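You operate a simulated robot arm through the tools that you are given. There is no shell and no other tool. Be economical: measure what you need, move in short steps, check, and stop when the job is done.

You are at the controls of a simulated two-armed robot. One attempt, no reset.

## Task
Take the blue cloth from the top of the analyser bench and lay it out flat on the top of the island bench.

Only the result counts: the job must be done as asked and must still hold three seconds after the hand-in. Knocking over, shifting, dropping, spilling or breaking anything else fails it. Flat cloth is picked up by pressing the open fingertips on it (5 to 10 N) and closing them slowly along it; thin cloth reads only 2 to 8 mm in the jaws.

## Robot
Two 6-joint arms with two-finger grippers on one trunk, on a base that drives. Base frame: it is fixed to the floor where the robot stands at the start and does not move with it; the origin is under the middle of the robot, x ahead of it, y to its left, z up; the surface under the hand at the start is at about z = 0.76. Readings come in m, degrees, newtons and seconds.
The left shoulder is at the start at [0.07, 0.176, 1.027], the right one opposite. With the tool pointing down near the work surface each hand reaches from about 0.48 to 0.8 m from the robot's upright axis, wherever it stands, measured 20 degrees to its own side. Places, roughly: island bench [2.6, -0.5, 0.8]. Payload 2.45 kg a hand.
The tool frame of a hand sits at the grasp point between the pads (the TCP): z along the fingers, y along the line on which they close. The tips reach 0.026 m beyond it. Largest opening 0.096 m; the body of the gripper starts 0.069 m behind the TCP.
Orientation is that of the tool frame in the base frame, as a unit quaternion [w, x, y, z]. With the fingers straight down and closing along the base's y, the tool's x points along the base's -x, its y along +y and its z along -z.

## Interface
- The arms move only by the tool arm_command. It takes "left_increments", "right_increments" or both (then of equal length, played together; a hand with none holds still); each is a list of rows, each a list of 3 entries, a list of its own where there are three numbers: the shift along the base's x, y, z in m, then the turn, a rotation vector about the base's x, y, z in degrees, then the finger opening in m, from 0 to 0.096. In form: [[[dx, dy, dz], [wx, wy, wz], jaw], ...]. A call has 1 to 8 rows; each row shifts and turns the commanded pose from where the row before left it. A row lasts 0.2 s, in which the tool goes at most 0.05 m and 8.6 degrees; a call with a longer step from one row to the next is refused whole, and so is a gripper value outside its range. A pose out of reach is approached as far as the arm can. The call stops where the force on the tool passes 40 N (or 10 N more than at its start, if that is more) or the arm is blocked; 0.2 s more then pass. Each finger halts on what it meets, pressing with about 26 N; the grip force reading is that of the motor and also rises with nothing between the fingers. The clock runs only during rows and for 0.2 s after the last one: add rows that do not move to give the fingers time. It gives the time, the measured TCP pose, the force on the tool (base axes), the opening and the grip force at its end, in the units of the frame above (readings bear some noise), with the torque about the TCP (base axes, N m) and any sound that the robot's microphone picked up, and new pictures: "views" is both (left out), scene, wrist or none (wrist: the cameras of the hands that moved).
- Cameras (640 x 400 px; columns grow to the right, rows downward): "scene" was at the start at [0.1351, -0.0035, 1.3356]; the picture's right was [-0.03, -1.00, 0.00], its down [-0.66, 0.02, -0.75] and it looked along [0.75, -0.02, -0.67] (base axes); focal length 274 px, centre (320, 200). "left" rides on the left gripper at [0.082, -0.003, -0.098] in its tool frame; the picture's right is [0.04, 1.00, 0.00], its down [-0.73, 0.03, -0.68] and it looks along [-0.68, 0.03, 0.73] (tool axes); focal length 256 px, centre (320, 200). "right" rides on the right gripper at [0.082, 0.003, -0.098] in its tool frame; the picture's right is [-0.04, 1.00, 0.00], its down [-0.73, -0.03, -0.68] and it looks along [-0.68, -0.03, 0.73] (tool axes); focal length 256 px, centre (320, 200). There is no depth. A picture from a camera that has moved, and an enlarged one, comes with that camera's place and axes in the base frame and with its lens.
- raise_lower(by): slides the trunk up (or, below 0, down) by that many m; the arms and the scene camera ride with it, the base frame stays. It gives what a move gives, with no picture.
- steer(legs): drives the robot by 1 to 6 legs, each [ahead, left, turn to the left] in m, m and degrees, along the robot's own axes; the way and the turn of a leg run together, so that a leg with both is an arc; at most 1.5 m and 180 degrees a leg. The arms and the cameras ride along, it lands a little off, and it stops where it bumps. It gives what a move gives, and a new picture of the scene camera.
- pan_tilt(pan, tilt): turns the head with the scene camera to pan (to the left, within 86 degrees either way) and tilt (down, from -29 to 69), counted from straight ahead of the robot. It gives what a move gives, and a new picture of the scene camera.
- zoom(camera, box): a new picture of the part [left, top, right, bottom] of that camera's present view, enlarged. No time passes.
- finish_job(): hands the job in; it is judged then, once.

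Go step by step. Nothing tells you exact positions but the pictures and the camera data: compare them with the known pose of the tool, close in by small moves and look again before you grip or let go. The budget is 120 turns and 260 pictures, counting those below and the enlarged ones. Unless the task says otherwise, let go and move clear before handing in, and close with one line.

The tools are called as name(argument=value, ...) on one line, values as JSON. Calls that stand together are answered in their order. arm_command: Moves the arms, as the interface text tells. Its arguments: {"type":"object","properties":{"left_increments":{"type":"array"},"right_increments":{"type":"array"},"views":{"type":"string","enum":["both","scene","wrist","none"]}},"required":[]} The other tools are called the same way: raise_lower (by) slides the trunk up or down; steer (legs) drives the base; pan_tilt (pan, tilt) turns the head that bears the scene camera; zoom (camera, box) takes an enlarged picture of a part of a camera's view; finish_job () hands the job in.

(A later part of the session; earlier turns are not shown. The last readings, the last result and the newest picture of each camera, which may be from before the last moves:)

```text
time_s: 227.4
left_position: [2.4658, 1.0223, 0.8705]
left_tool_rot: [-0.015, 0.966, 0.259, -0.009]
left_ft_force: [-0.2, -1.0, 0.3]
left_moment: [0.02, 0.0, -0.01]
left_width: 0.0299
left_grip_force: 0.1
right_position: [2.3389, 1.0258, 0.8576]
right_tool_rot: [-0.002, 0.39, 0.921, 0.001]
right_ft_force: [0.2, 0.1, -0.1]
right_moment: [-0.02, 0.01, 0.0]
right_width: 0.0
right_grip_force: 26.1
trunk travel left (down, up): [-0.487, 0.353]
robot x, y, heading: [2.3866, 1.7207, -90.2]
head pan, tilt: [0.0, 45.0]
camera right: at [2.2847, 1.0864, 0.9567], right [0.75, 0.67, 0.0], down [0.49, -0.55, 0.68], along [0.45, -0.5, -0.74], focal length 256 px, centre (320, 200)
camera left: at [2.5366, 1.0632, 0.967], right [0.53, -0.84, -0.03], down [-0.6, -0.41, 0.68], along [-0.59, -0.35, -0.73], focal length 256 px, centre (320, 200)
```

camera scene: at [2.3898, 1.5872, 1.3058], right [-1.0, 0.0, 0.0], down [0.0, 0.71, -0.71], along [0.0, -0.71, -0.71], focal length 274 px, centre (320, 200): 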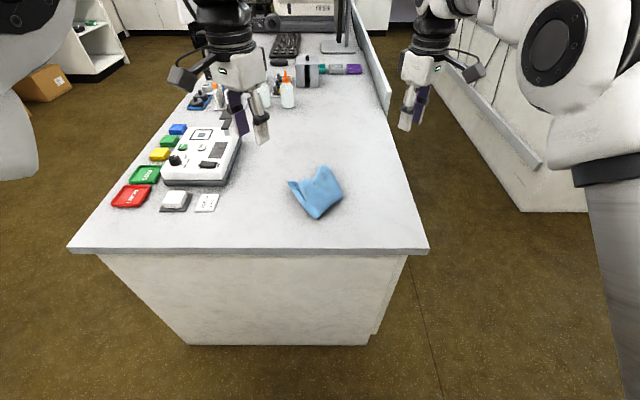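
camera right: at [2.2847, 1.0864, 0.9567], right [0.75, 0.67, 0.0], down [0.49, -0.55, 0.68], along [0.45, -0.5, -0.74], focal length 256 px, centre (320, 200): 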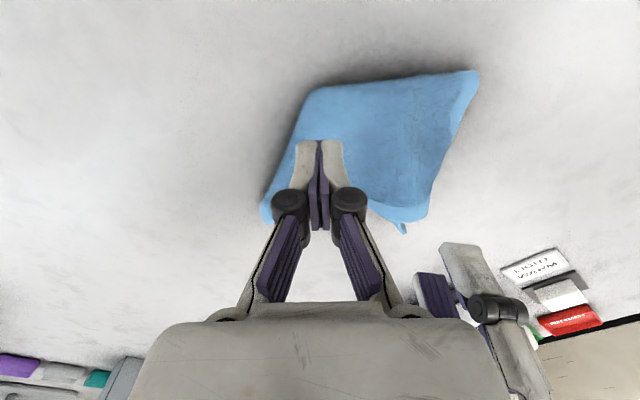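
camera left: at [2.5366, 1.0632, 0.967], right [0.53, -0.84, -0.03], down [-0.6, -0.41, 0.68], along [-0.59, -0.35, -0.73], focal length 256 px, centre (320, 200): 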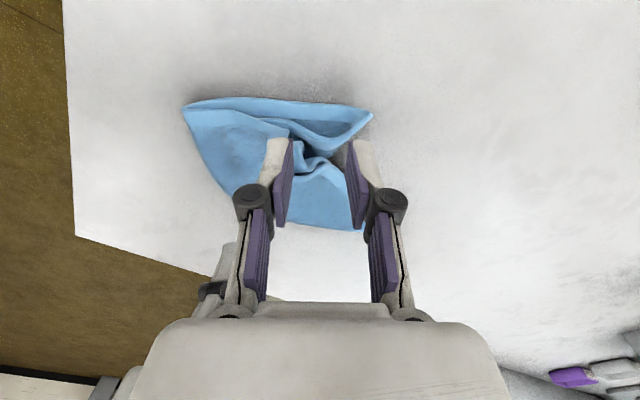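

Both hands are in position. I'll lower both: right pressing with closed tips as the anchor, left with its jaws over the Z strip.

arm_command(left_increments=[[[-0.004, -0.008, -0.03], [0, 0, 0], 0.03], [[0, 0, -0.025], [0, 0, 0], 0.03], [[0, 0, -0.012], [0, 0, 0], 0.03], [[0, 0, -0.006], [0, 0, 0], 0.03], [[0, 0, -0.004], [0, 0, 0], 0.03], [[0, 0, 0], [0, 0, 0], 0.03]], right_increments=[[[0, 0, -0.025], [0, 0, 0], 0.0], [[0, 0, -0.022], [0, 0, 0], 0.0], [[0, 0, -0.01], [0, 0, 0], 0.0], [[0, 0, -0.005], [0, 0, 0], 0.0], [[0, 0, -0.003], [0, 0, 0], 0.0], [[0, 0, 0], [0, 0, 0], 0.0]], views="none")

zoom(camera="left", box=[130, 50, 450, 250])

```text
time_s: 228.8
left_position: [2.4612, 1.0159, 0.7951]
left_tool_rot: [-0.014, 0.966, 0.26, -0.009]
left_ft_force: [-0.6, -1.9, 4.6]
left_moment: [0.03, 0.07, 0.05]
left_width: 0.0297
left_grip_force: 0.0
right_position: [2.3384, 1.0266, 0.7943]
right_tool_rot: [-0.001, 0.391, 0.921, 0.0]
right_ft_force: [0.5, -1.7, 9.2]
right_moment: [0.0, -0.04, -0.03]
right_width: 0.0
right_grip_force: 25.9
trunk travel left (down, up): [-0.487, 0.353]
robot x, y, heading: [2.3851, 1.7237, -90.0]
head pan, tilt: [0.0, 45.0]
```

```text
2.00 times, centred on (290, 150) of left
camera zoom: at [2.5323, 1.0565, 0.8918], right [0.54, -0.84, -0.03], down [-0.6, -0.41, 0.69], along [-0.59, -0.35, -0.73], focal length 512 px, centre (380, 300)
```

zoom: 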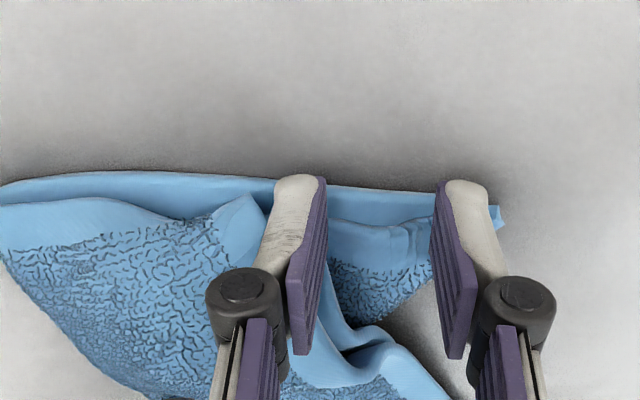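

The fingers sit on the Z strip and nothing else. I'll close slowly.

arm_command(left_increments=[[[0, 0, -0.0015], [0, 0, 0], 0.027], [[0, 0, 0], [0, 0, 0], 0.023], [[0, 0, 0], [0, 0, 0], 0.019], [[0, 0, -0.0005], [0, 0, 0], 0.015], [[0, 0, 0], [0, 0, 0], 0.011], [[0, 0, 0], [0, 0, 0], 0.007], [[0, 0, 0], [0, 0, 0], 0.0], [[0, 0, 0], [0, 0, 0], 0.0]], views="none")

arm_command(left_increments=[[[0.005, -0.008, 0.015], [0, 0, 0], 0.0], [[0.01, -0.012, 0.01], [0, 0, 0], 0.0], [[0.01, -0.015, 0.0], [0, 0, 0], 0.0], [[0.01, -0.015, 0.0], [0, 0, 0], 0.0], [[0.01, -0.015, 0.0], [0, 0, 0], 0.0], [[0.01, -0.015, 0.0], [0, 0, 0], 0.0], [[0.01, -0.015, 0.0], [0, 0, 0], 0.0]], views="none")

zoom(camera="scene", box=[240, 120, 400, 240])

```text
time_s: 230.6
left_position: [2.4599, 1.0161, 0.7931]
left_tool_rot: [-0.015, 0.965, 0.26, -0.009]
left_ft_force: [0.4, 0.6, 8.0]
left_moment: [0.04, 0.1, 0.03]
left_width: 0.0049
left_grip_force: 26.3
right_position: [2.3379, 1.0267, 0.7945]
right_tool_rot: [-0.001, 0.39, 0.921, 0.001]
right_ft_force: [0.9, -0.9, 8.2]
right_moment: [0.0, -0.02, -0.03]
right_width: 0.0
right_grip_force: 26.3
trunk travel left (down, up): [-0.487, 0.353]
robot x, y, heading: [2.3876, 1.7211, -90.1]
head pan, tilt: [0.0, 45.0]
```

```text
time_s: 232.2
left_position: [2.5241, 0.9753, 0.8152]
left_tool_rot: [-0.016, 0.966, 0.259, -0.01]
left_ft_force: [0.0, -0.3, 0.7]
left_moment: [0.01, 0.01, 0.01]
left_width: 0.0049
left_grip_force: 26.1
left hand out of reach, approached as far as the arm can: row 4, 5, 6, 7
right_position: [2.3377, 1.0261, 0.794]
right_tool_rot: [-0.002, 0.39, 0.921, 0.003]
right_ft_force: [-0.7, -0.2, -0.2]
right_moment: [0.03, 0.03, -0.03]
right_width: 0.0
right_grip_force: 26.0
trunk travel left (down, up): [-0.487, 0.353]
robot x, y, heading: [2.3886, 1.7198, -90.0]
head pan, tilt: [0.0, 45.0]
```

```text
3.33 times, centred on (320, 180) of scene
camera zoom: at [2.3895, 1.5868, 1.3057], right [-1.0, 0.0, 0.0], down [0.0, 0.71, -0.71], along [0.0, -0.71, -0.71], focal length 914 px, centre (320, 267)
```

zoom: 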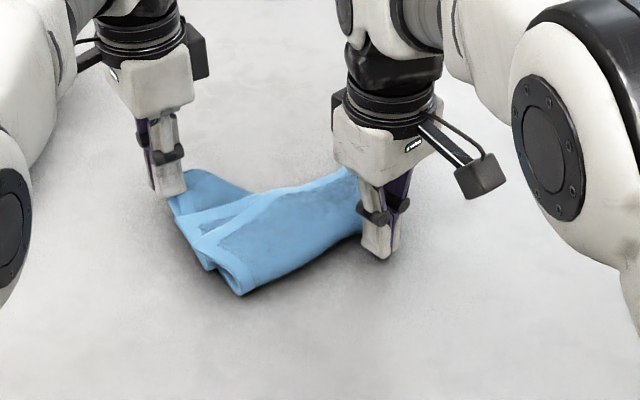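

Z came out and the cloth is stretched between the hands. I'll look from the right wrist camera to find the nearest corner at the right end.

arm_command(right_increments=[[[-0.01, 0, 0.03], [0, 0, 0], 0.0], [[-0.02, 0.01, 0.04], [0, 0, 0], 0.03], [[-0.02, 0.01, 0.03], [0, 0, 0], 0.03]], views="wrist")

zoom(camera="scene", box=[270, 140, 370, 220])

```text
time_s: 233.0
left_position: [2.5225, 0.9761, 0.8154]
left_tool_rot: [-0.014, 0.966, 0.259, -0.01]
left_ft_force: [-0.5, -0.5, 0.1]
left_moment: [0.01, 0.0, 0.03]
left_width: 0.0051
left_grip_force: 25.8
right_position: [2.2889, 1.047, 0.8926]
right_tool_rot: [-0.001, 0.389, 0.921, 0.001]
right_ft_force: [1.0, 0.2, -0.1]
right_moment: [0.0, 0.01, 0.0]
right_width: 0.03
right_grip_force: 0.0
trunk travel left (down, up): [-0.487, 0.353]
robot x, y, heading: [2.3869, 1.7201, -89.9]
head pan, tilt: [0.0, 45.0]
camera right: at [2.2343, 1.1078, 0.9919], right [0.75, 0.67, 0.0], down [0.49, -0.55, 0.68], along [0.45, -0.5, -0.74], focal length 256 px, centre (320, 200)
```

right: 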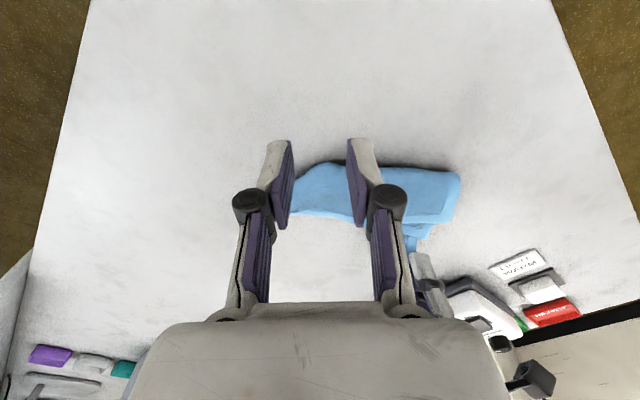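

```text
5.00 times, centred on (320, 180) of scene
camera zoom: at [2.3891, 1.5878, 1.3058], right [-1.0, 0.0, 0.0], down [0.0, 0.71, -0.71], along [0.0, -0.71, -0.71], focal length 1371 px, centre (320, 300)
```

zoom: 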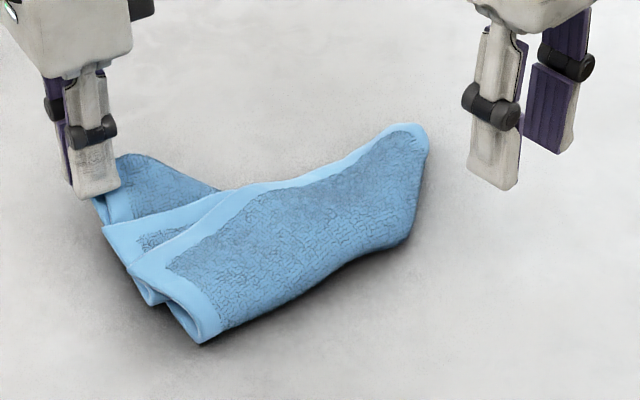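

Now it's readable: the top layer's far hem runs straight from L≈(2.49, 1.03) to M≈(2.33, 0.91), the fold is on my side, and my left hand holds Z of the layer below. With Z as anchor, my right hand can take M and flip the top layer over toward me. I'll move the base to reach M.

steer(legs=[[0.07, 0.03, 0]])

arm_command(right_increments=[[[0.01, -0.018, 0], [0, 0, 0], 0.03], [[0.01, -0.018, -0.01], [0, 0, 0], 0.03], [[0.01, -0.015, -0.01], [0, 0, 0], 0.03], [[0, 0, -0.01], [0, 0, 0], 0.03], [[0, 0, 0], [0, 0, 0], 0.03]], left_increments=[[[0, 0, -0.008], [0, 0, 0], 0.0], [[0, 0, -0.006], [0, 0, 0], 0.0], [[0, 0, 0], [0, 0, 0], 0.0], [[0, 0, 0], [0, 0, 0], 0.0], [[0, 0, 0], [0, 0, 0], 0.0]], views="none")

zoom(camera="right", box=[160, 30, 560, 280])

```text
time_s: 234.1
left_position: [2.5531, 0.9061, 0.8149]
left_tool_rot: [-0.017, 0.965, 0.26, -0.009]
left_ft_force: [0.4, -0.3, -0.5]
left_moment: [-0.01, 0.04, 0.0]
left_width: 0.0051
left_grip_force: 26.1
right_position: [2.318, 0.976, 0.8907]
right_tool_rot: [-0.002, 0.39, 0.921, 0.002]
right_ft_force: [0.6, 0.4, 0.1]
right_moment: [0.02, 0.03, 0.0]
right_width: 0.0299
right_grip_force: 0.1
trunk travel left (down, up): [-0.487, 0.353]
robot x, y, heading: [2.4163, 1.6517, -89.8]
head pan, tilt: [0.0, 45.0]
camera scene: at [2.42, 1.5166, 1.3056], right [-1.0, 0.0, 0.0], down [0.0, 0.71, -0.71], along [0.0, -0.71, -0.71], focal length 274 px, centre (320, 200)
```

scene: 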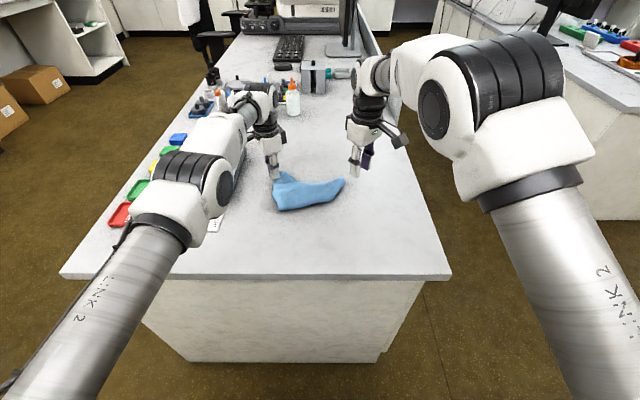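

```text
time_s: 235.3
left_position: [2.553, 0.9052, 0.8029]
left_tool_rot: [-0.015, 0.966, 0.259, -0.01]
left_ft_force: [0.2, -0.7, -0.5]
left_moment: [0.02, 0.06, 0.0]
left_width: 0.0051
left_grip_force: 25.6
right_position: [2.3485, 0.9264, 0.8618]
right_tool_rot: [-0.002, 0.391, 0.921, 0.002]
right_ft_force: [-0.3, 0.2, 0.3]
right_moment: [-0.01, -0.01, 0.01]
right_width: 0.0296
right_grip_force: 0.0
trunk travel left (down, up): [-0.487, 0.353]
robot x, y, heading: [2.4161, 1.655, -89.7]
head pan, tilt: [0.0, 45.0]
```

```text
1.60 times, centred on (360, 155) of right
camera zoom: at [2.2949, 0.987, 0.9612], right [0.75, 0.67, 0.0], down [0.49, -0.55, 0.68], along [0.45, -0.5, -0.74], focal length 410 px, centre (256, 272)
```

zoom: 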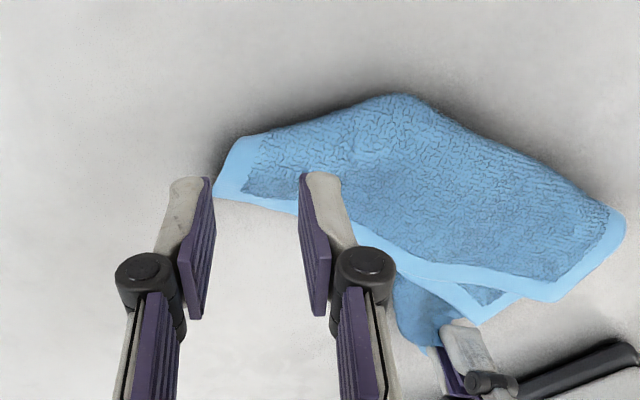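

The right tip is a narrow end with layers folded beneath, so I'll pinch further along the L–M hem, at about (2.38, 0.92), where the top layer is alone.

arm_command(right_increments=[[[0.015, -0.003, -0.01], [0, 0, 5], 0.026], [[0.015, -0.003, -0.02], [0, 0, 5], 0.026], [[0, 0, -0.02], [0, 0, 0], 0.026], [[0, 0, -0.01], [0, 0, 0], 0.026], [[0, 0, -0.003], [0, 0, 0], 0.026], [[0, 0, 0], [0, 0, 0], 0.026]], views="none")

zoom(camera="right", box=[160, 50, 560, 300])

```text
time_s: 236.7
left_position: [2.553, 0.9067, 0.8025]
left_tool_rot: [-0.016, 0.966, 0.26, -0.01]
left_ft_force: [-0.4, -0.8, 0.0]
left_moment: [0.04, 0.04, 0.02]
left_width: 0.005
left_grip_force: 26.3
right_position: [2.3756, 0.9244, 0.7999]
right_tool_rot: [-0.001, 0.309, 0.951, 0.001]
right_ft_force: [0.5, 1.8, 0.2]
right_moment: [-0.01, 0.03, 0.0]
right_width: 0.0262
right_grip_force: 0.1
right hand out of reach, approached as far as the arm can: row 2
trunk travel left (down, up): [-0.487, 0.353]
robot x, y, heading: [2.4149, 1.6505, -90.2]
head pan, tilt: [0.0, 45.0]
```

```text
1.60 times, centred on (360, 175) of right
camera zoom: at [2.3122, 0.9754, 0.8979], right [0.62, 0.79, 0.0], down [0.58, -0.46, 0.68], along [0.53, -0.42, -0.74], focal length 410 px, centre (256, 240)
```

zoom: 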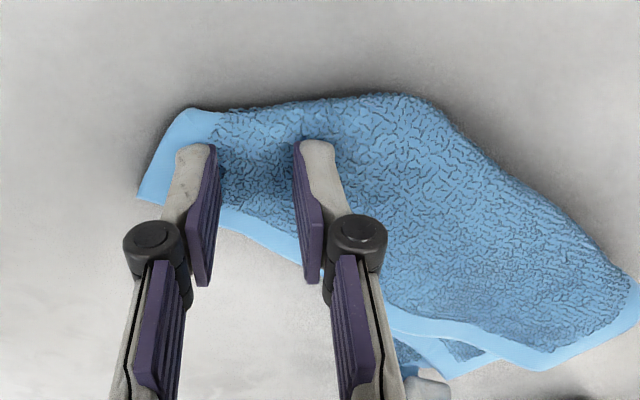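

Both fingers are well inside the top layer. I'll press lightly, so as to take only the top layer, and close.

arm_command(right_increments=[[[0, 0, -0.003], [0, 0, 0], 0.026], [[0, 0, -0.001], [0, 0, 0], 0.026], [[0, 0, 0], [0, 0, 0], 0.022], [[0, 0, 0], [0, 0, 0], 0.018], [[0, 0, 0], [0, 0, 0], 0.014], [[0, 0, 0], [0, 0, 0], 0.009], [[0, 0, 0], [0, 0, 0], 0.004], [[0, 0, 0], [0, 0, 0], 0.0]], views="none")

arm_command(right_increments=[[[-0.004, 0.005, 0.018], [0, 0, 0], 0.0], [[-0.01, 0.012, 0.018], [0, 0, 0], 0.0], [[-0.013, 0.018, 0.012], [0, 0, 0], 0.0], [[-0.013, 0.018, 0.004], [0, 0, 0], 0.0], [[0, 0, 0], [0, 0, 0], 0.0]], views="scene")

zoom(camera="scene", box=[250, 140, 390, 240])

```text
time_s: 238.5
left_position: [2.552, 0.9055, 0.8]
left_tool_rot: [-0.014, 0.966, 0.259, -0.009]
left_ft_force: [-0.5, 0.3, 0.2]
left_moment: [0.02, -0.02, 0.01]
left_width: 0.0048
left_grip_force: 25.7
right_position: [2.3751, 0.9248, 0.7953]
right_tool_rot: [-0.002, 0.309, 0.951, 0.002]
right_ft_force: [-0.5, 0.5, 0.9]
right_moment: [0.0, -0.01, -0.04]
right_width: 0.0039
right_grip_force: 25.9
trunk travel left (down, up): [-0.487, 0.353]
robot x, y, heading: [2.419, 1.654, -89.7]
head pan, tilt: [0.0, 45.0]
```

```text
time_s: 239.7
left_position: [2.5526, 0.9072, 0.8011]
left_tool_rot: [-0.015, 0.966, 0.259, -0.01]
left_ft_force: [-0.7, 0.4, -0.4]
left_moment: [0.01, 0.04, 0.01]
left_width: 0.0051
left_grip_force: 26.1
right_position: [2.3357, 0.9781, 0.8469]
right_tool_rot: [-0.002, 0.308, 0.951, 0.001]
right_ft_force: [1.2, -0.8, 0.3]
right_moment: [0.02, -0.04, -0.04]
right_width: 0.0044
right_grip_force: 25.9
trunk travel left (down, up): [-0.487, 0.353]
robot x, y, heading: [2.417, 1.649, -89.7]
head pan, tilt: [0.0, 45.0]
camera scene: at [2.4195, 1.5175, 1.3057], right [-1.0, 0.0, 0.0], down [0.0, 0.71, -0.71], along [0.0, -0.71, -0.71], focal length 274 px, centre (320, 200)
```

scene: 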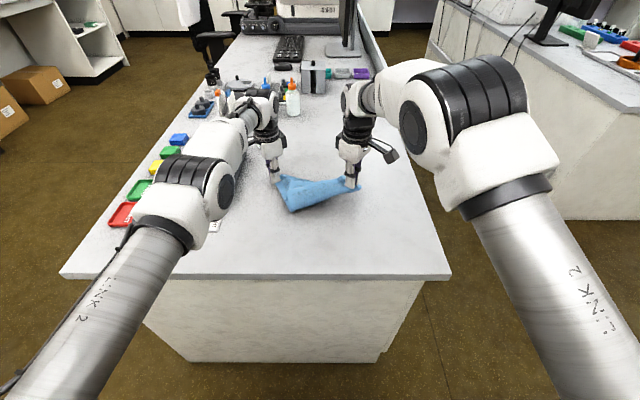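

```text
4.00 times, centred on (320, 190) of scene
camera zoom: at [2.4195, 1.5175, 1.3057], right [-1.0, 0.0, 0.0], down [0.0, 0.71, -0.71], along [0.0, -0.71, -0.71], focal length 1096 px, centre (320, 240)
```

zoom: 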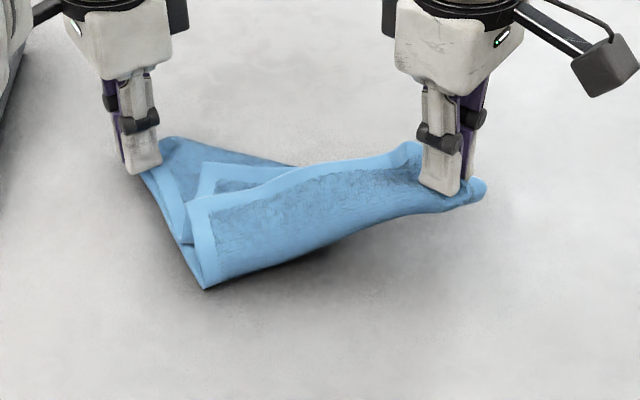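

Left holds Z, right holds the top layer near M. I'll continue the arc over the fold and set it down on my side.

arm_command(right_increments=[[[-0.014, 0.02, 0.002], [0, 0, 0], 0.0], [[-0.014, 0.02, -0.004], [0, 0, 0], 0.0], [[-0.014, 0.02, -0.01], [0, 0, 0], 0.0], [[-0.012, 0.018, -0.015], [0, 0, 0], 0.0], [[-0.01, 0.015, -0.015], [0, 0, 0], 0.0], [[0, 0, 0], [0, 0, 0], 0.0]], views="none")

zoom(camera="scene", box=[250, 140, 410, 250])

```text
time_s: 241.1
left_position: [2.552, 0.9072, 0.8017]
left_tool_rot: [-0.016, 0.966, 0.259, -0.009]
left_ft_force: [-16.8, 10.0, -0.1]
left_moment: [0.26, 0.41, -0.18]
left_width: 0.0042
left_grip_force: 25.6
right_position: [2.2719, 1.0713, 0.8042]
right_tool_rot: [-0.002, 0.309, 0.951, 0.001]
right_ft_force: [17.0, -9.8, 0.7]
right_moment: [-0.31, -0.46, 0.0]
right_width: 0.0036
right_grip_force: 26.1
trunk travel left (down, up): [-0.487, 0.353]
robot x, y, heading: [2.4194, 1.6484, -90.0]
head pan, tilt: [0.0, 45.0]
```

```text
3.64 times, centred on (330, 195) of scene
camera zoom: at [2.4196, 1.518, 1.3058], right [-1.0, 0.0, 0.0], down [0.0, 0.71, -0.71], along [0.0, -0.71, -0.71], focal length 997 px, centre (284, 218)
```

zoom: 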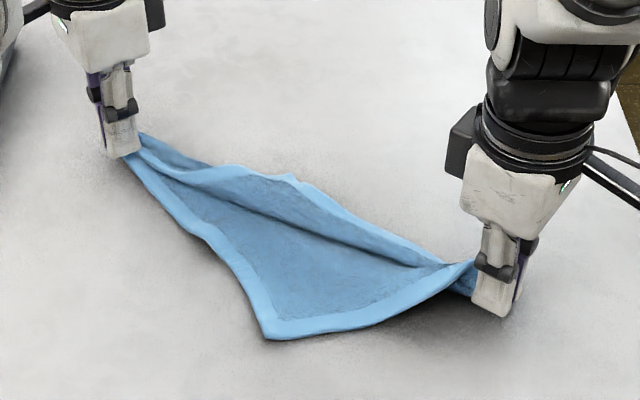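

Excellent! The cloth is now stretched flat along its Z–M diagonal, with corner L fully spread on my side. Only the far corner N remains folded. I'll ease the tension, set both hands down and release.

arm_command(right_increments=[[[0.004, -0.003, -0.004], [0, 0, 0], 0.0], [[0.003, -0.002, -0.004], [0, 0, 0], 0.0], [[0, 0, 0], [0, 0, 0], 0.01], [[0, 0, 0], [0, 0, 0], 0.03], [[0, 0, 0.01], [0, 0, 0], 0.04], [[0, 0, 0.03], [0, 0, 0], 0.04], [[0, 0, 0.04], [0, 0, 0], 0.04], [[-0.02, 0, 0.04], [0, 0, 0], 0.04]], left_increments=[[[0, 0, -0.003], [0, 0, 0], 0.0], [[0, 0, -0.003], [0, 0, 0], 0.0], [[0, 0, 0], [0, 0, 0], 0.01], [[0, 0, 0], [0, 0, 0], 0.03], [[0, 0, 0.01], [0, 0, 0], 0.04], [[0, 0, 0.03], [0, 0, 0], 0.04], [[0, 0, 0.04], [0, 0, 0], 0.04], [[0, 0, 0.04], [0, 0, 0], 0.04]], views="none")

zoom(camera="scene", box=[250, 140, 410, 250])

zoom(camera="left", box=[60, 0, 500, 275])

```text
time_s: 242.9
left_position: [2.5569, 0.9187, 0.9155]
left_tool_rot: [-0.016, 0.965, 0.26, -0.009]
left_ft_force: [-0.6, 0.1, 0.1]
left_moment: [-0.03, 0.01, -0.04]
left_width: 0.0401
left_grip_force: 0.1
left hand out of reach, approached as far as the arm can: row 7, 8
right_position: [2.2578, 1.066, 0.9174]
right_tool_rot: [0.0, 0.309, 0.951, 0.001]
right_ft_force: [-0.7, 0.7, -0.8]
right_moment: [-0.05, -0.01, -0.01]
right_width: 0.0404
right_grip_force: 0.0
trunk travel left (down, up): [-0.487, 0.353]
robot x, y, heading: [2.4175, 1.6506, -89.8]
head pan, tilt: [0.0, 45.0]
```

```text
3.64 times, centred on (330, 195) of scene
camera zoom: at [2.418, 1.5198, 1.3059], right [-1.0, 0.0, 0.0], down [0.0, 0.71, -0.71], along [0.0, -0.71, -0.71], focal length 997 px, centre (284, 218)
```

zoom: 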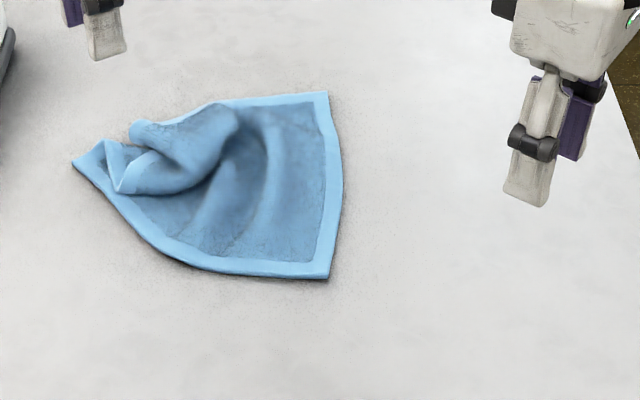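

```text
1.45 times, centred on (280, 138) of left
camera zoom: at [2.6268, 0.9582, 1.0126], right [0.53, -0.84, -0.03], down [-0.6, -0.41, 0.68], along [-0.59, -0.35, -0.73], focal length 372 px, centre (378, 291)
```

zoom: 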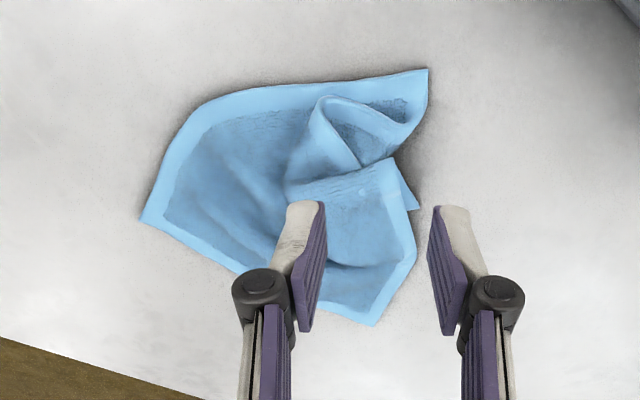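

It sprang open: the whole right edge, corners C1≈(2.387, 1.047) and C2≈(2.380, 0.832), is flat, and Z is at (2.585, 0.92). Only the fourth corner N is folded inward on top at the left. I'll look closer at that flap.

zoom(camera="scene", box=[260, 155, 340, 215])

zoom(camera="left", box=[220, 50, 380, 200])

```text
6.67 times, centred on (300, 185) of scene
camera zoom: at [2.418, 1.5198, 1.3059], right [-1.0, 0.0, 0.0], down [0.0, 0.71, -0.71], along [0.0, -0.71, -0.71], focal length 1828 px, centre (453, 300)
```

zoom: 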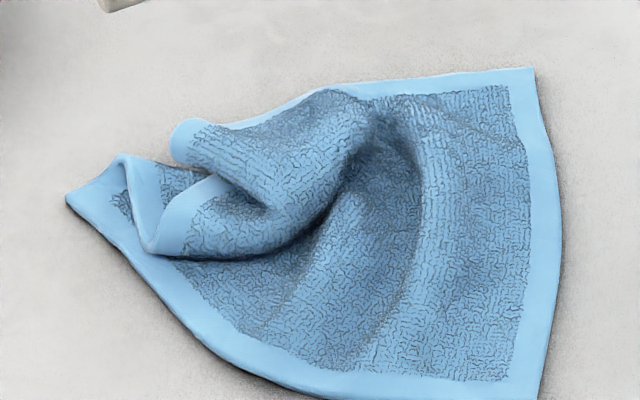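

```text
2.67 times, centred on (300, 125) of left
camera zoom: at [2.6268, 0.9582, 1.0126], right [0.53, -0.84, -0.03], down [-0.6, -0.41, 0.68], along [-0.59, -0.35, -0.73], focal length 683 px, centre (373, 400)
```

zoom: 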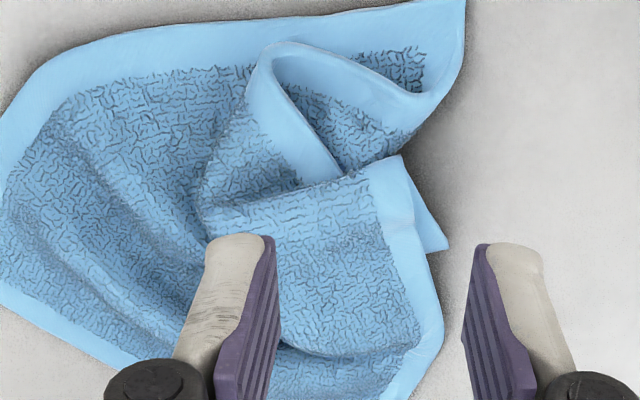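

N's tip is peeking out at about (2.52, 0.864) on the far-left side, under a folded flap. I'll come in further with the trunk raised a bit so the left elbow stays well above the pad, and bring the left hand over it.

raise_lower(by=0.06)

steer(legs=[[0.1, -0.01, 0]])

arm_command(left_increments=[[[-0.01, 0.02, -0.02], [0, 0, 0], 0.04], [[-0.01, 0.02, -0.03], [0, 0, 0], 0.04], [[-0.006, 0.015, -0.03], [0, 0, 0], 0.04], [[0, 0, -0.02], [0, 0, 0], 0.04], [[0, 0, -0.01], [0, 0, 0], 0.04], [[0, 0, 0], [0, 0, 0], 0.04]], views="wrist")

```text
time_s: 243.9
left_position: [2.557, 0.9166, 0.9747]
left_tool_rot: [-0.015, 0.966, 0.259, -0.009]
left_ft_force: [-0.1, 0.3, -0.6]
left_moment: [0.0, 0.01, 0.03]
left_width: 0.0403
left_grip_force: 0.0
right_position: [2.2586, 1.0641, 0.9775]
right_tool_rot: [-0.003, 0.309, 0.951, 0.002]
right_ft_force: [0.5, -0.1, -0.5]
right_moment: [-0.02, -0.01, -0.02]
right_width: 0.0401
right_grip_force: 0.0
trunk travel left (down, up): [-0.547, 0.293]
robot x, y, heading: [2.4194, 1.6512, -90.0]
head pan, tilt: [0.0, 45.0]
```

```text
time_s: 245.0
left_position: [2.5457, 0.8153, 0.9748]
left_tool_rot: [-0.016, 0.966, 0.259, -0.008]
left_ft_force: [0.1, -1.0, -0.9]
left_moment: [0.01, -0.02, 0.01]
left_width: 0.0402
left_grip_force: 0.0
right_position: [2.248, 0.9644, 0.9754]
right_tool_rot: [-0.002, 0.309, 0.951, 0.002]
right_ft_force: [1.1, -0.2, 0.1]
right_moment: [-0.01, 0.02, 0.01]
right_width: 0.0402
right_grip_force: 0.0
trunk travel left (down, up): [-0.547, 0.293]
robot x, y, heading: [2.4083, 1.5525, -89.8]
head pan, tilt: [0.0, 45.0]
camera scene: at [2.4094, 1.4177, 1.3657], right [-1.0, 0.0, 0.0], down [0.0, 0.71, -0.71], along [0.0, -0.71, -0.71], focal length 274 px, centre (320, 200)
```

scene: 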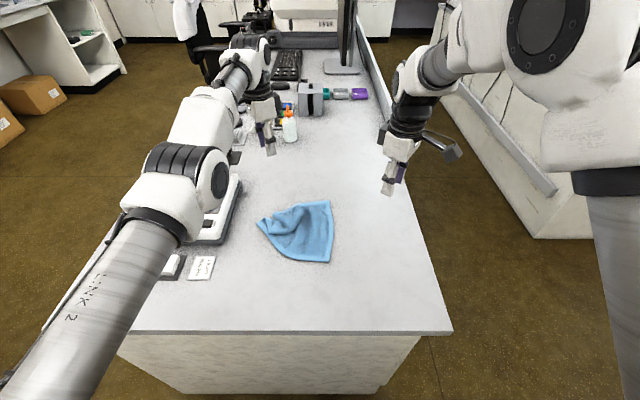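

```text
time_s: 246.4
left_position: [2.5153, 0.813, 0.8961]
left_tool_rot: [-0.016, 0.966, 0.259, -0.009]
left_ft_force: [0.2, 0.2, 0.7]
left_moment: [-0.03, 0.01, 0.01]
left_width: 0.04
left_grip_force: 0.0
left hand out of reach, approached as far as the arm can: row 1, 2, 3
right_position: [2.2483, 0.9646, 0.9751]
right_tool_rot: [-0.001, 0.309, 0.951, 0.002]
right_ft_force: [-0.2, 0.2, 0.7]
right_moment: [0.02, 0.0, -0.04]
right_width: 0.0402
right_grip_force: 0.0
trunk travel left (down, up): [-0.547, 0.293]
robot x, y, heading: [2.4069, 1.5541, -89.9]
head pan, tilt: [0.0, 45.0]
camera left: at [2.5861, 0.8542, 0.9933], right [0.53, -0.84, -0.04], down [-0.6, -0.41, 0.68], along [-0.59, -0.34, -0.73], focal length 256 px, centre (320, 200)
```

left: 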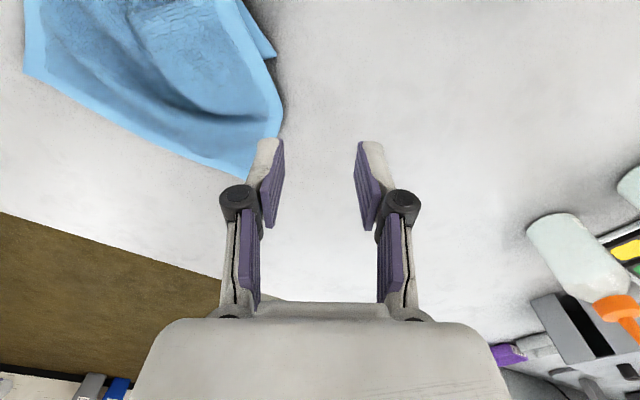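

N's tip confirmed at (2.517, 0.861). I'll move the left hand 6 cm toward me, over the tip and the flap edge.

arm_command(left_increments=[[[0, 0.02, -0.005], [0, 0, 0], 0.036], [[0, 0.02, -0.01], [0, 0, 0], 0.036], [[0, 0.016, -0.015], [0, 0, 0], 0.036], [[0, 0, -0.02], [0, 0, 0], 0.036], [[0, 0, 0], [0, 0, 0], 0.036]], views="wrist")

```text
time_s: 247.6
left_position: [2.5089, 0.8143, 0.8577]
left_tool_rot: [-0.016, 0.966, 0.259, -0.009]
left_ft_force: [0.5, -0.1, -1.1]
left_moment: [-0.01, 0.01, -0.01]
left_width: 0.0361
left_grip_force: 0.1
left hand out of reach, approached as far as the arm can: row 1, 2, 3
right_position: [2.2473, 0.9641, 0.9774]
right_tool_rot: [-0.002, 0.308, 0.951, 0.002]
right_ft_force: [0.9, 0.2, -0.1]
right_moment: [0.0, 0.0, 0.0]
right_width: 0.0402
right_grip_force: 0.1
trunk travel left (down, up): [-0.547, 0.293]
robot x, y, heading: [2.411, 1.5524, -90.0]
head pan, tilt: [0.0, 45.0]
camera left: at [2.5811, 0.854, 0.954], right [0.53, -0.84, -0.04], down [-0.6, -0.41, 0.68], along [-0.59, -0.34, -0.73], focal length 256 px, centre (320, 200)
```

left: 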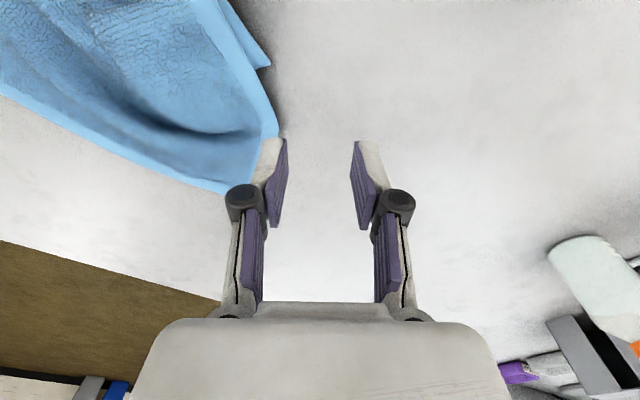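

The commanded pose was lagging behind an earlier out-of-reach move, so I'll command a further 6 cm toward me.

arm_command(left_increments=[[[0, 0.02, 0.0], [0, 0, 0], 0.036], [[0, 0.02, 0], [0, 0, 0], 0.036], [[0, 0.016, 0], [0, 0, 0], 0.036], [[0, 0, 0], [0, 0, 0], 0.036], [[0, 0, 0], [0, 0, 0], 0.036]], views="wrist")

```text
time_s: 248.8
left_position: [2.5096, 0.8142, 0.8569]
left_tool_rot: [-0.016, 0.966, 0.259, -0.01]
left_ft_force: [-0.3, 0.2, 0.1]
left_moment: [0.0, -0.01, 0.0]
left_width: 0.0361
left_grip_force: 0.0
left hand out of reach, approached as far as the arm can: row 1, 2, 3
right_position: [2.2489, 0.9649, 0.9765]
right_tool_rot: [-0.002, 0.309, 0.951, 0.002]
right_ft_force: [-0.2, 0.0, 0.2]
right_moment: [0.0, 0.0, -0.02]
right_width: 0.04
right_grip_force: 0.1
trunk travel left (down, up): [-0.547, 0.293]
robot x, y, heading: [2.4083, 1.5526, -90.0]
head pan, tilt: [0.0, 45.0]
camera left: at [2.5811, 0.8537, 0.9539], right [0.53, -0.84, -0.04], down [-0.6, -0.41, 0.68], along [-0.59, -0.34, -0.73], focal length 256 px, centre (320, 200)
```

left: 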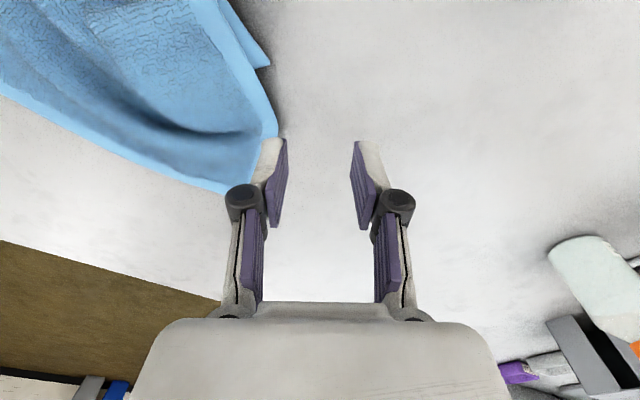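

I'll simply shift the base back instead. That carries the hand straight to the tip.

steer(legs=[[-0.056, 0.006, 0]])

raise_lower(by=-0.045)

zoom(camera="left", box=[130, 20, 450, 220])

```text
time_s: 249.8
left_position: [2.5156, 0.8693, 0.8567]
left_tool_rot: [-0.016, 0.966, 0.259, -0.01]
left_ft_force: [0.3, 0.2, 0.2]
left_moment: [-0.03, 0.01, 0.03]
left_width: 0.036
left_grip_force: 0.1
right_position: [2.2548, 1.0226, 0.9767]
right_tool_rot: [-0.001, 0.309, 0.951, 0.0]
right_ft_force: [0.2, 0.7, -0.4]
right_moment: [-0.06, -0.01, -0.01]
right_width: 0.0401
right_grip_force: 0.1
trunk travel left (down, up): [-0.547, 0.293]
robot x, y, heading: [2.4151, 1.608, -90.1]
head pan, tilt: [0.0, 45.0]
camera scene: at [2.4155, 1.4755, 1.3658], right [-1.0, 0.0, 0.0], down [0.0, 0.71, -0.71], along [0.0, -0.71, -0.71], focal length 274 px, centre (320, 200)
```

scene: 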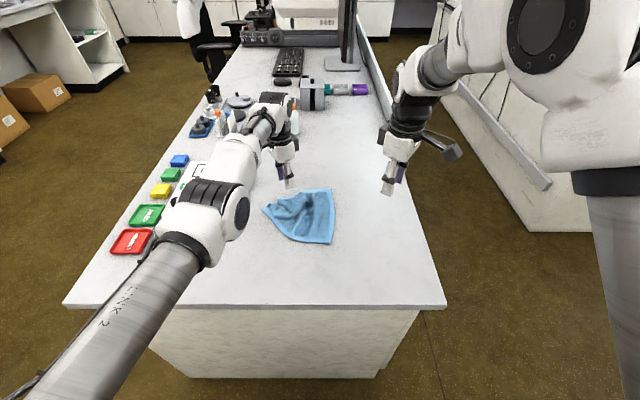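

```text
time_s: 250.6
left_position: [2.5156, 0.8697, 0.8115]
left_tool_rot: [-0.016, 0.966, 0.259, -0.01]
left_ft_force: [-0.4, -0.6, 0.5]
left_moment: [-0.02, 0.0, -0.01]
left_width: 0.0361
left_grip_force: 0.1
right_position: [2.2544, 1.0203, 0.9311]
right_tool_rot: [-0.002, 0.308, 0.951, 0.001]
right_ft_force: [0.0, 1.0, 0.1]
right_moment: [-0.01, 0.01, 0.01]
right_width: 0.0403
right_grip_force: 0.1
trunk travel left (down, up): [-0.502, 0.338]
robot x, y, heading: [2.4118, 1.6064, -89.8]
head pan, tilt: [0.0, 45.0]
```

```text
2.00 times, centred on (290, 120) of left
camera zoom: at [2.587, 0.9098, 0.9089], right [0.53, -0.84, -0.04], down [-0.6, -0.41, 0.68], along [-0.59, -0.34, -0.73], focal length 512 px, centre (380, 360)
```

zoom: 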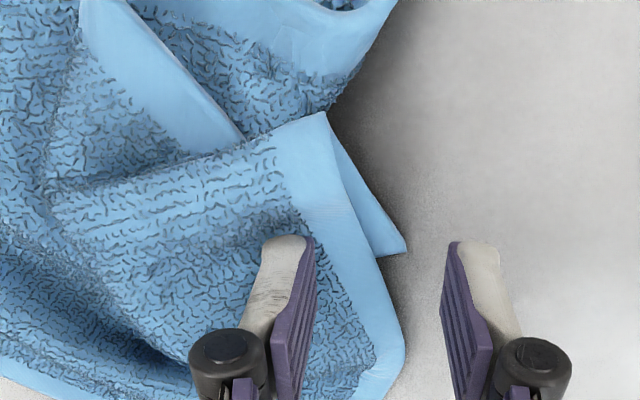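

I need to shift 3 cm inward so one finger lands on N's tip and the other on the flap hem.

steer(legs=[[-0.029, -0.01, 0]])

raise_lower(by=-0.014)

zoom(camera="left", box=[130, 20, 450, 220])

```text
time_s: 251.5
left_position: [2.5056, 0.8986, 0.8118]
left_tool_rot: [-0.016, 0.966, 0.258, -0.008]
left_ft_force: [0.2, 0.3, 0.5]
left_moment: [-0.03, 0.01, 0.0]
left_width: 0.036
left_grip_force: 0.0
right_position: [2.2447, 1.0498, 0.9313]
right_tool_rot: [-0.002, 0.308, 0.951, 0.001]
right_ft_force: [0.3, 0.2, 0.5]
right_moment: [-0.02, -0.01, -0.01]
right_width: 0.0399
right_grip_force: 0.1
trunk travel left (down, up): [-0.502, 0.338]
robot x, y, heading: [2.4031, 1.6403, -90.1]
head pan, tilt: [0.0, 45.0]
camera scene: at [2.4051, 1.5035, 1.3207], right [-1.0, 0.0, 0.0], down [0.0, 0.71, -0.71], along [0.0, -0.71, -0.71], focal length 274 px, centre (320, 200)
```

scene: 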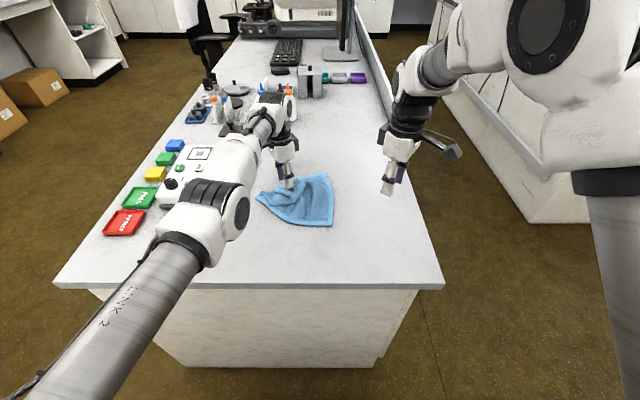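

```text
time_s: 252.1
left_position: [2.5063, 0.899, 0.7986]
left_tool_rot: [-0.015, 0.966, 0.259, -0.009]
left_ft_force: [-0.8, -0.1, 1.7]
left_moment: [0.02, -0.01, 0.01]
left_width: 0.0358
left_grip_force: 0.1
right_position: [2.2438, 1.0505, 0.9188]
right_tool_rot: [-0.002, 0.309, 0.951, 0.001]
right_ft_force: [0.2, 0.3, -0.2]
right_moment: [-0.02, 0.02, 0.04]
right_width: 0.04
right_grip_force: 0.2
trunk travel left (down, up): [-0.488, 0.352]
robot x, y, heading: [2.4072, 1.637, -90.0]
head pan, tilt: [0.0, 45.0]
```

```text
2.00 times, centred on (290, 120) of left
camera zoom: at [2.5771, 0.9396, 0.896], right [0.53, -0.84, -0.03], down [-0.6, -0.41, 0.68], along [-0.59, -0.35, -0.73], focal length 512 px, centre (380, 360)
```

zoom: 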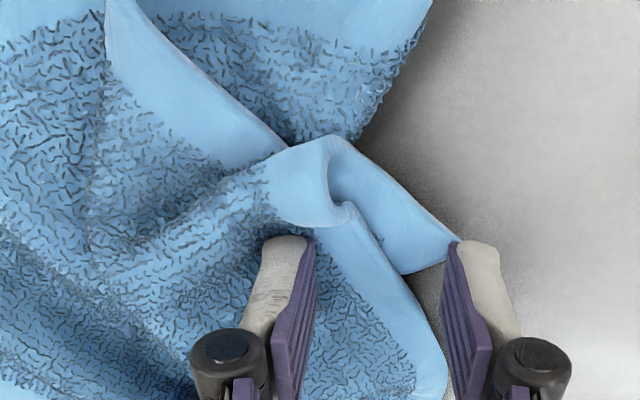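

N's tip lies between the fingers. I'll press a little and close to gather the tip and flap hem together.

raise_lower(by=-0.004)

arm_command(left_increments=[[[0, 0, 0], [0, 0, 0], 0.032], [[0, 0, 0], [0, 0, 0], 0.027], [[0, 0, 0], [0, 0, 0], 0.022], [[0, 0, 0], [0, 0, 0], 0.017], [[0, 0, 0], [0, 0, 0], 0.012], [[0, 0, 0], [0, 0, 0], 0.006], [[0, 0, 0], [0, 0, 0], 0.0], [[0, 0, 0], [0, 0, 0], 0.0]], views="wrist")

```text
time_s: 252.6
left_position: [2.5052, 0.8996, 0.7955]
left_tool_rot: [-0.014, 0.966, 0.259, -0.01]
left_ft_force: [0.8, 0.4, 7.8]
left_moment: [0.26, 0.05, 0.03]
left_width: 0.0369
left_grip_force: 1.0
right_position: [2.244, 1.051, 0.9147]
right_tool_rot: [-0.002, 0.309, 0.951, 0.001]
right_ft_force: [-0.5, 0.0, -0.3]
right_moment: [0.01, 0.01, -0.01]
right_width: 0.04
right_grip_force: 0.0
trunk travel left (down, up): [-0.484, 0.356]
robot x, y, heading: [2.4041, 1.6368, -89.9]
head pan, tilt: [0.0, 45.0]
```

```text
time_s: 254.4
left_position: [2.5045, 0.8989, 0.7953]
left_tool_rot: [-0.014, 0.966, 0.259, -0.008]
left_ft_force: [-1.1, 1.0, 10.1]
left_moment: [0.16, -0.02, 0.06]
left_width: 0.004
left_grip_force: 26.1
right_position: [2.2431, 1.0501, 0.914]
right_tool_rot: [-0.002, 0.309, 0.951, -0.001]
right_ft_force: [0.1, 0.0, 0.5]
right_moment: [-0.03, -0.02, 0.0]
right_width: 0.04
right_grip_force: 0.1
trunk travel left (down, up): [-0.484, 0.356]
robot x, y, heading: [2.4029, 1.6353, -90.1]
head pan, tilt: [0.0, 45.0]
camera left: at [2.5768, 0.9399, 0.892], right [0.53, -0.84, -0.03], down [-0.6, -0.41, 0.68], along [-0.59, -0.35, -0.73], focal length 256 px, centre (320, 200)
```

left: 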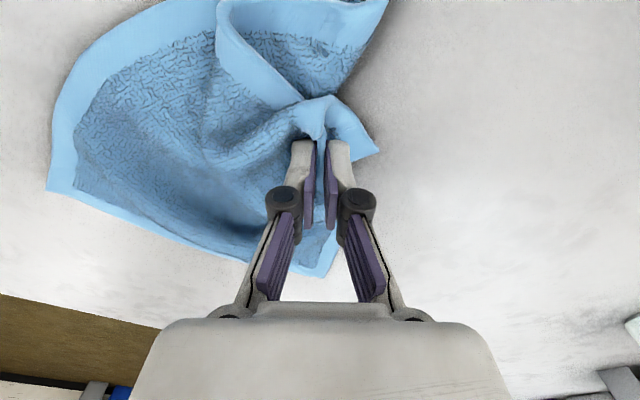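

The flap hem next to N is gripped (4 mm). I'll lift slightly and carry it outward, away from me and a bit left, where corner N belongs.

raise_lower(by=0.035)

steer(legs=[[0.13, 0.04, 0]])

zoom(camera="scene", box=[240, 130, 380, 250])

```text
time_s: 255.2
left_position: [2.5059, 0.8973, 0.8286]
left_tool_rot: [-0.017, 0.965, 0.26, -0.009]
left_ft_force: [-0.1, 0.0, -0.8]
left_moment: [0.02, -0.02, 0.03]
left_width: 0.0041
left_grip_force: 26.0
right_position: [2.2448, 1.0503, 0.948]
right_tool_rot: [-0.002, 0.309, 0.951, 0.002]
right_ft_force: [0.3, -0.3, 0.0]
right_moment: [-0.01, -0.01, -0.01]
right_width: 0.04
right_grip_force: 0.1
trunk travel left (down, up): [-0.519, 0.321]
robot x, y, heading: [2.406, 1.6402, -90.0]
head pan, tilt: [0.0, 45.0]
```

```text
time_s: 256.5
left_position: [2.5453, 0.7664, 0.8282]
left_tool_rot: [-0.015, 0.966, 0.259, -0.008]
left_ft_force: [0.6, -0.3, 0.7]
left_moment: [0.04, -0.02, 0.06]
left_width: 0.0042
left_grip_force: 25.7
right_position: [2.2841, 0.9192, 0.9488]
right_tool_rot: [-0.002, 0.308, 0.951, 0.002]
right_ft_force: [-0.9, -0.1, -0.4]
right_moment: [0.05, 0.01, -0.04]
right_width: 0.0401
right_grip_force: 0.1
trunk travel left (down, up): [-0.519, 0.321]
robot x, y, heading: [2.4427, 1.5055, -90.0]
head pan, tilt: [0.0, 45.0]
camera scene: at [2.4454, 1.3727, 1.3378], right [-1.0, 0.0, 0.0], down [0.0, 0.71, -0.71], along [0.0, -0.71, -0.71], focal length 274 px, centre (320, 200)
```

scene: 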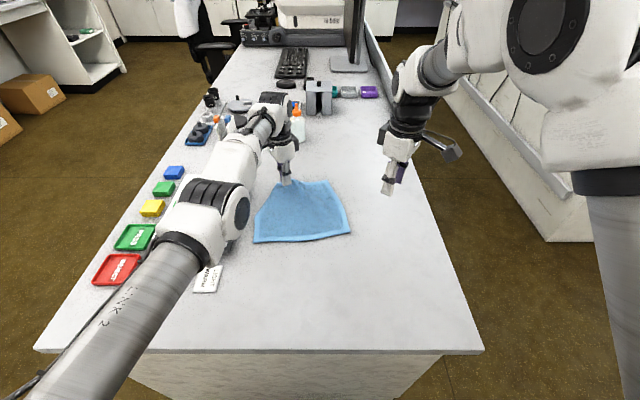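

```text
3.33 times, centred on (310, 190) of scene
camera zoom: at [2.4454, 1.3727, 1.3378], right [-1.0, 0.0, 0.0], down [0.0, 0.71, -0.71], along [0.0, -0.71, -0.71], focal length 914 px, centre (353, 233)
```

zoom: 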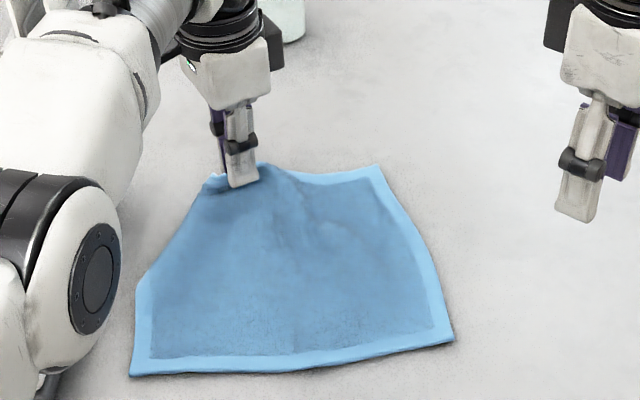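

Almost there: the cloth is now spread nearly completely flat. I'll lower N to the bench, release gently, and lift away.

raise_lower(by=-0.03)

arm_command(left_increments=[[[0, 0, 0], [0, 0, 0], 0.006], [[0, 0, 0], [0, 0, 0], 0.015], [[0, 0, 0], [0, 0, 0], 0.025], [[0, 0, 0], [0, 0, 0], 0.03], [[0, 0, 0], [0, 0, 0], 0.03]], views="none")

raise_lower(by=0.1)

zoom(camera="scene", box=[240, 130, 380, 250])

zoom(camera="left", box=[60, 0, 500, 275])

```text
time_s: 257.3
left_position: [2.5446, 0.7689, 0.8005]
left_tool_rot: [-0.016, 0.966, 0.259, -0.01]
left_ft_force: [-0.7, -0.1, 1.4]
left_moment: [-0.01, 0.01, -0.02]
left_width: 0.0043
left_grip_force: 26.3
right_position: [2.2833, 0.9204, 0.918]
right_tool_rot: [-0.002, 0.31, 0.951, 0.001]
right_ft_force: [0.0, 1.4, -0.4]
right_moment: [-0.05, -0.04, -0.02]
right_width: 0.0399
right_grip_force: 0.0
trunk travel left (down, up): [-0.489, 0.351]
robot x, y, heading: [2.4406, 1.5068, -89.8]
head pan, tilt: [0.0, 45.0]
```

```text
time_s: 258.5
left_position: [2.5463, 0.7681, 0.7991]
left_tool_rot: [-0.016, 0.966, 0.258, -0.01]
left_ft_force: [0.2, 0.4, 0.1]
left_moment: [0.0, 0.01, -0.01]
left_width: 0.03
left_grip_force: 0.0
right_position: [2.2841, 0.9204, 0.9176]
right_tool_rot: [-0.001, 0.31, 0.951, 0.001]
right_ft_force: [-0.3, -0.1, -0.3]
right_moment: [0.03, -0.02, -0.01]
right_width: 0.04
right_grip_force: 0.3
trunk travel left (down, up): [-0.489, 0.351]
robot x, y, heading: [2.4444, 1.5054, -89.8]
head pan, tilt: [0.0, 45.0]
```

```text
time_s: 259.8
left_position: [2.5458, 0.7694, 0.8979]
left_tool_rot: [-0.015, 0.966, 0.259, -0.009]
left_ft_force: [0.1, 0.6, 0.2]
left_moment: [0.04, 0.02, 0.01]
left_width: 0.0299
left_grip_force: 0.0
right_position: [2.2843, 0.9191, 1.0178]
right_tool_rot: [-0.001, 0.31, 0.951, 0.002]
right_ft_force: [0.2, 0.0, -0.4]
right_moment: [0.0, 0.01, 0.01]
right_width: 0.0401
right_grip_force: 0.1
trunk travel left (down, up): [-0.589, 0.251]
robot x, y, heading: [2.444, 1.5046, -89.9]
head pan, tilt: [0.0, 45.0]
```

```text
3.33 times, centred on (310, 190) of scene
camera zoom: at [2.4451, 1.3729, 1.4077], right [-1.0, 0.0, 0.0], down [0.0, 0.71, -0.71], along [0.0, -0.71, -0.71], focal length 914 px, centre (353, 233)
```

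zoom: 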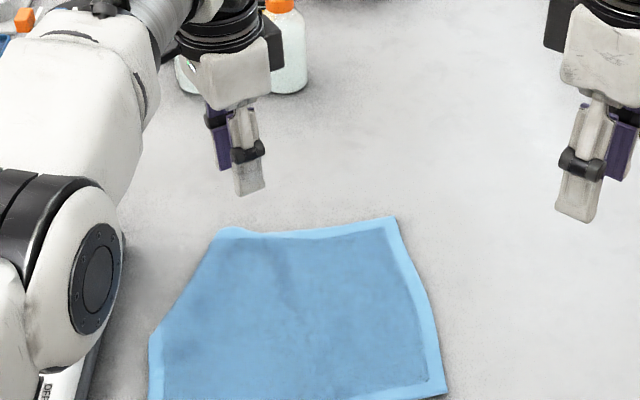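

```text
1.45 times, centred on (280, 138) of left
camera zoom: at [2.6168, 0.8085, 0.9957], right [0.53, -0.84, -0.04], down [-0.6, -0.41, 0.68], along [-0.59, -0.34, -0.73], focal length 372 px, centre (378, 291)
```

zoom: 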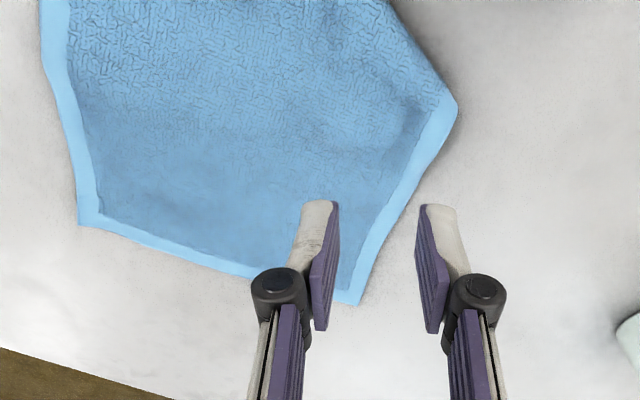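

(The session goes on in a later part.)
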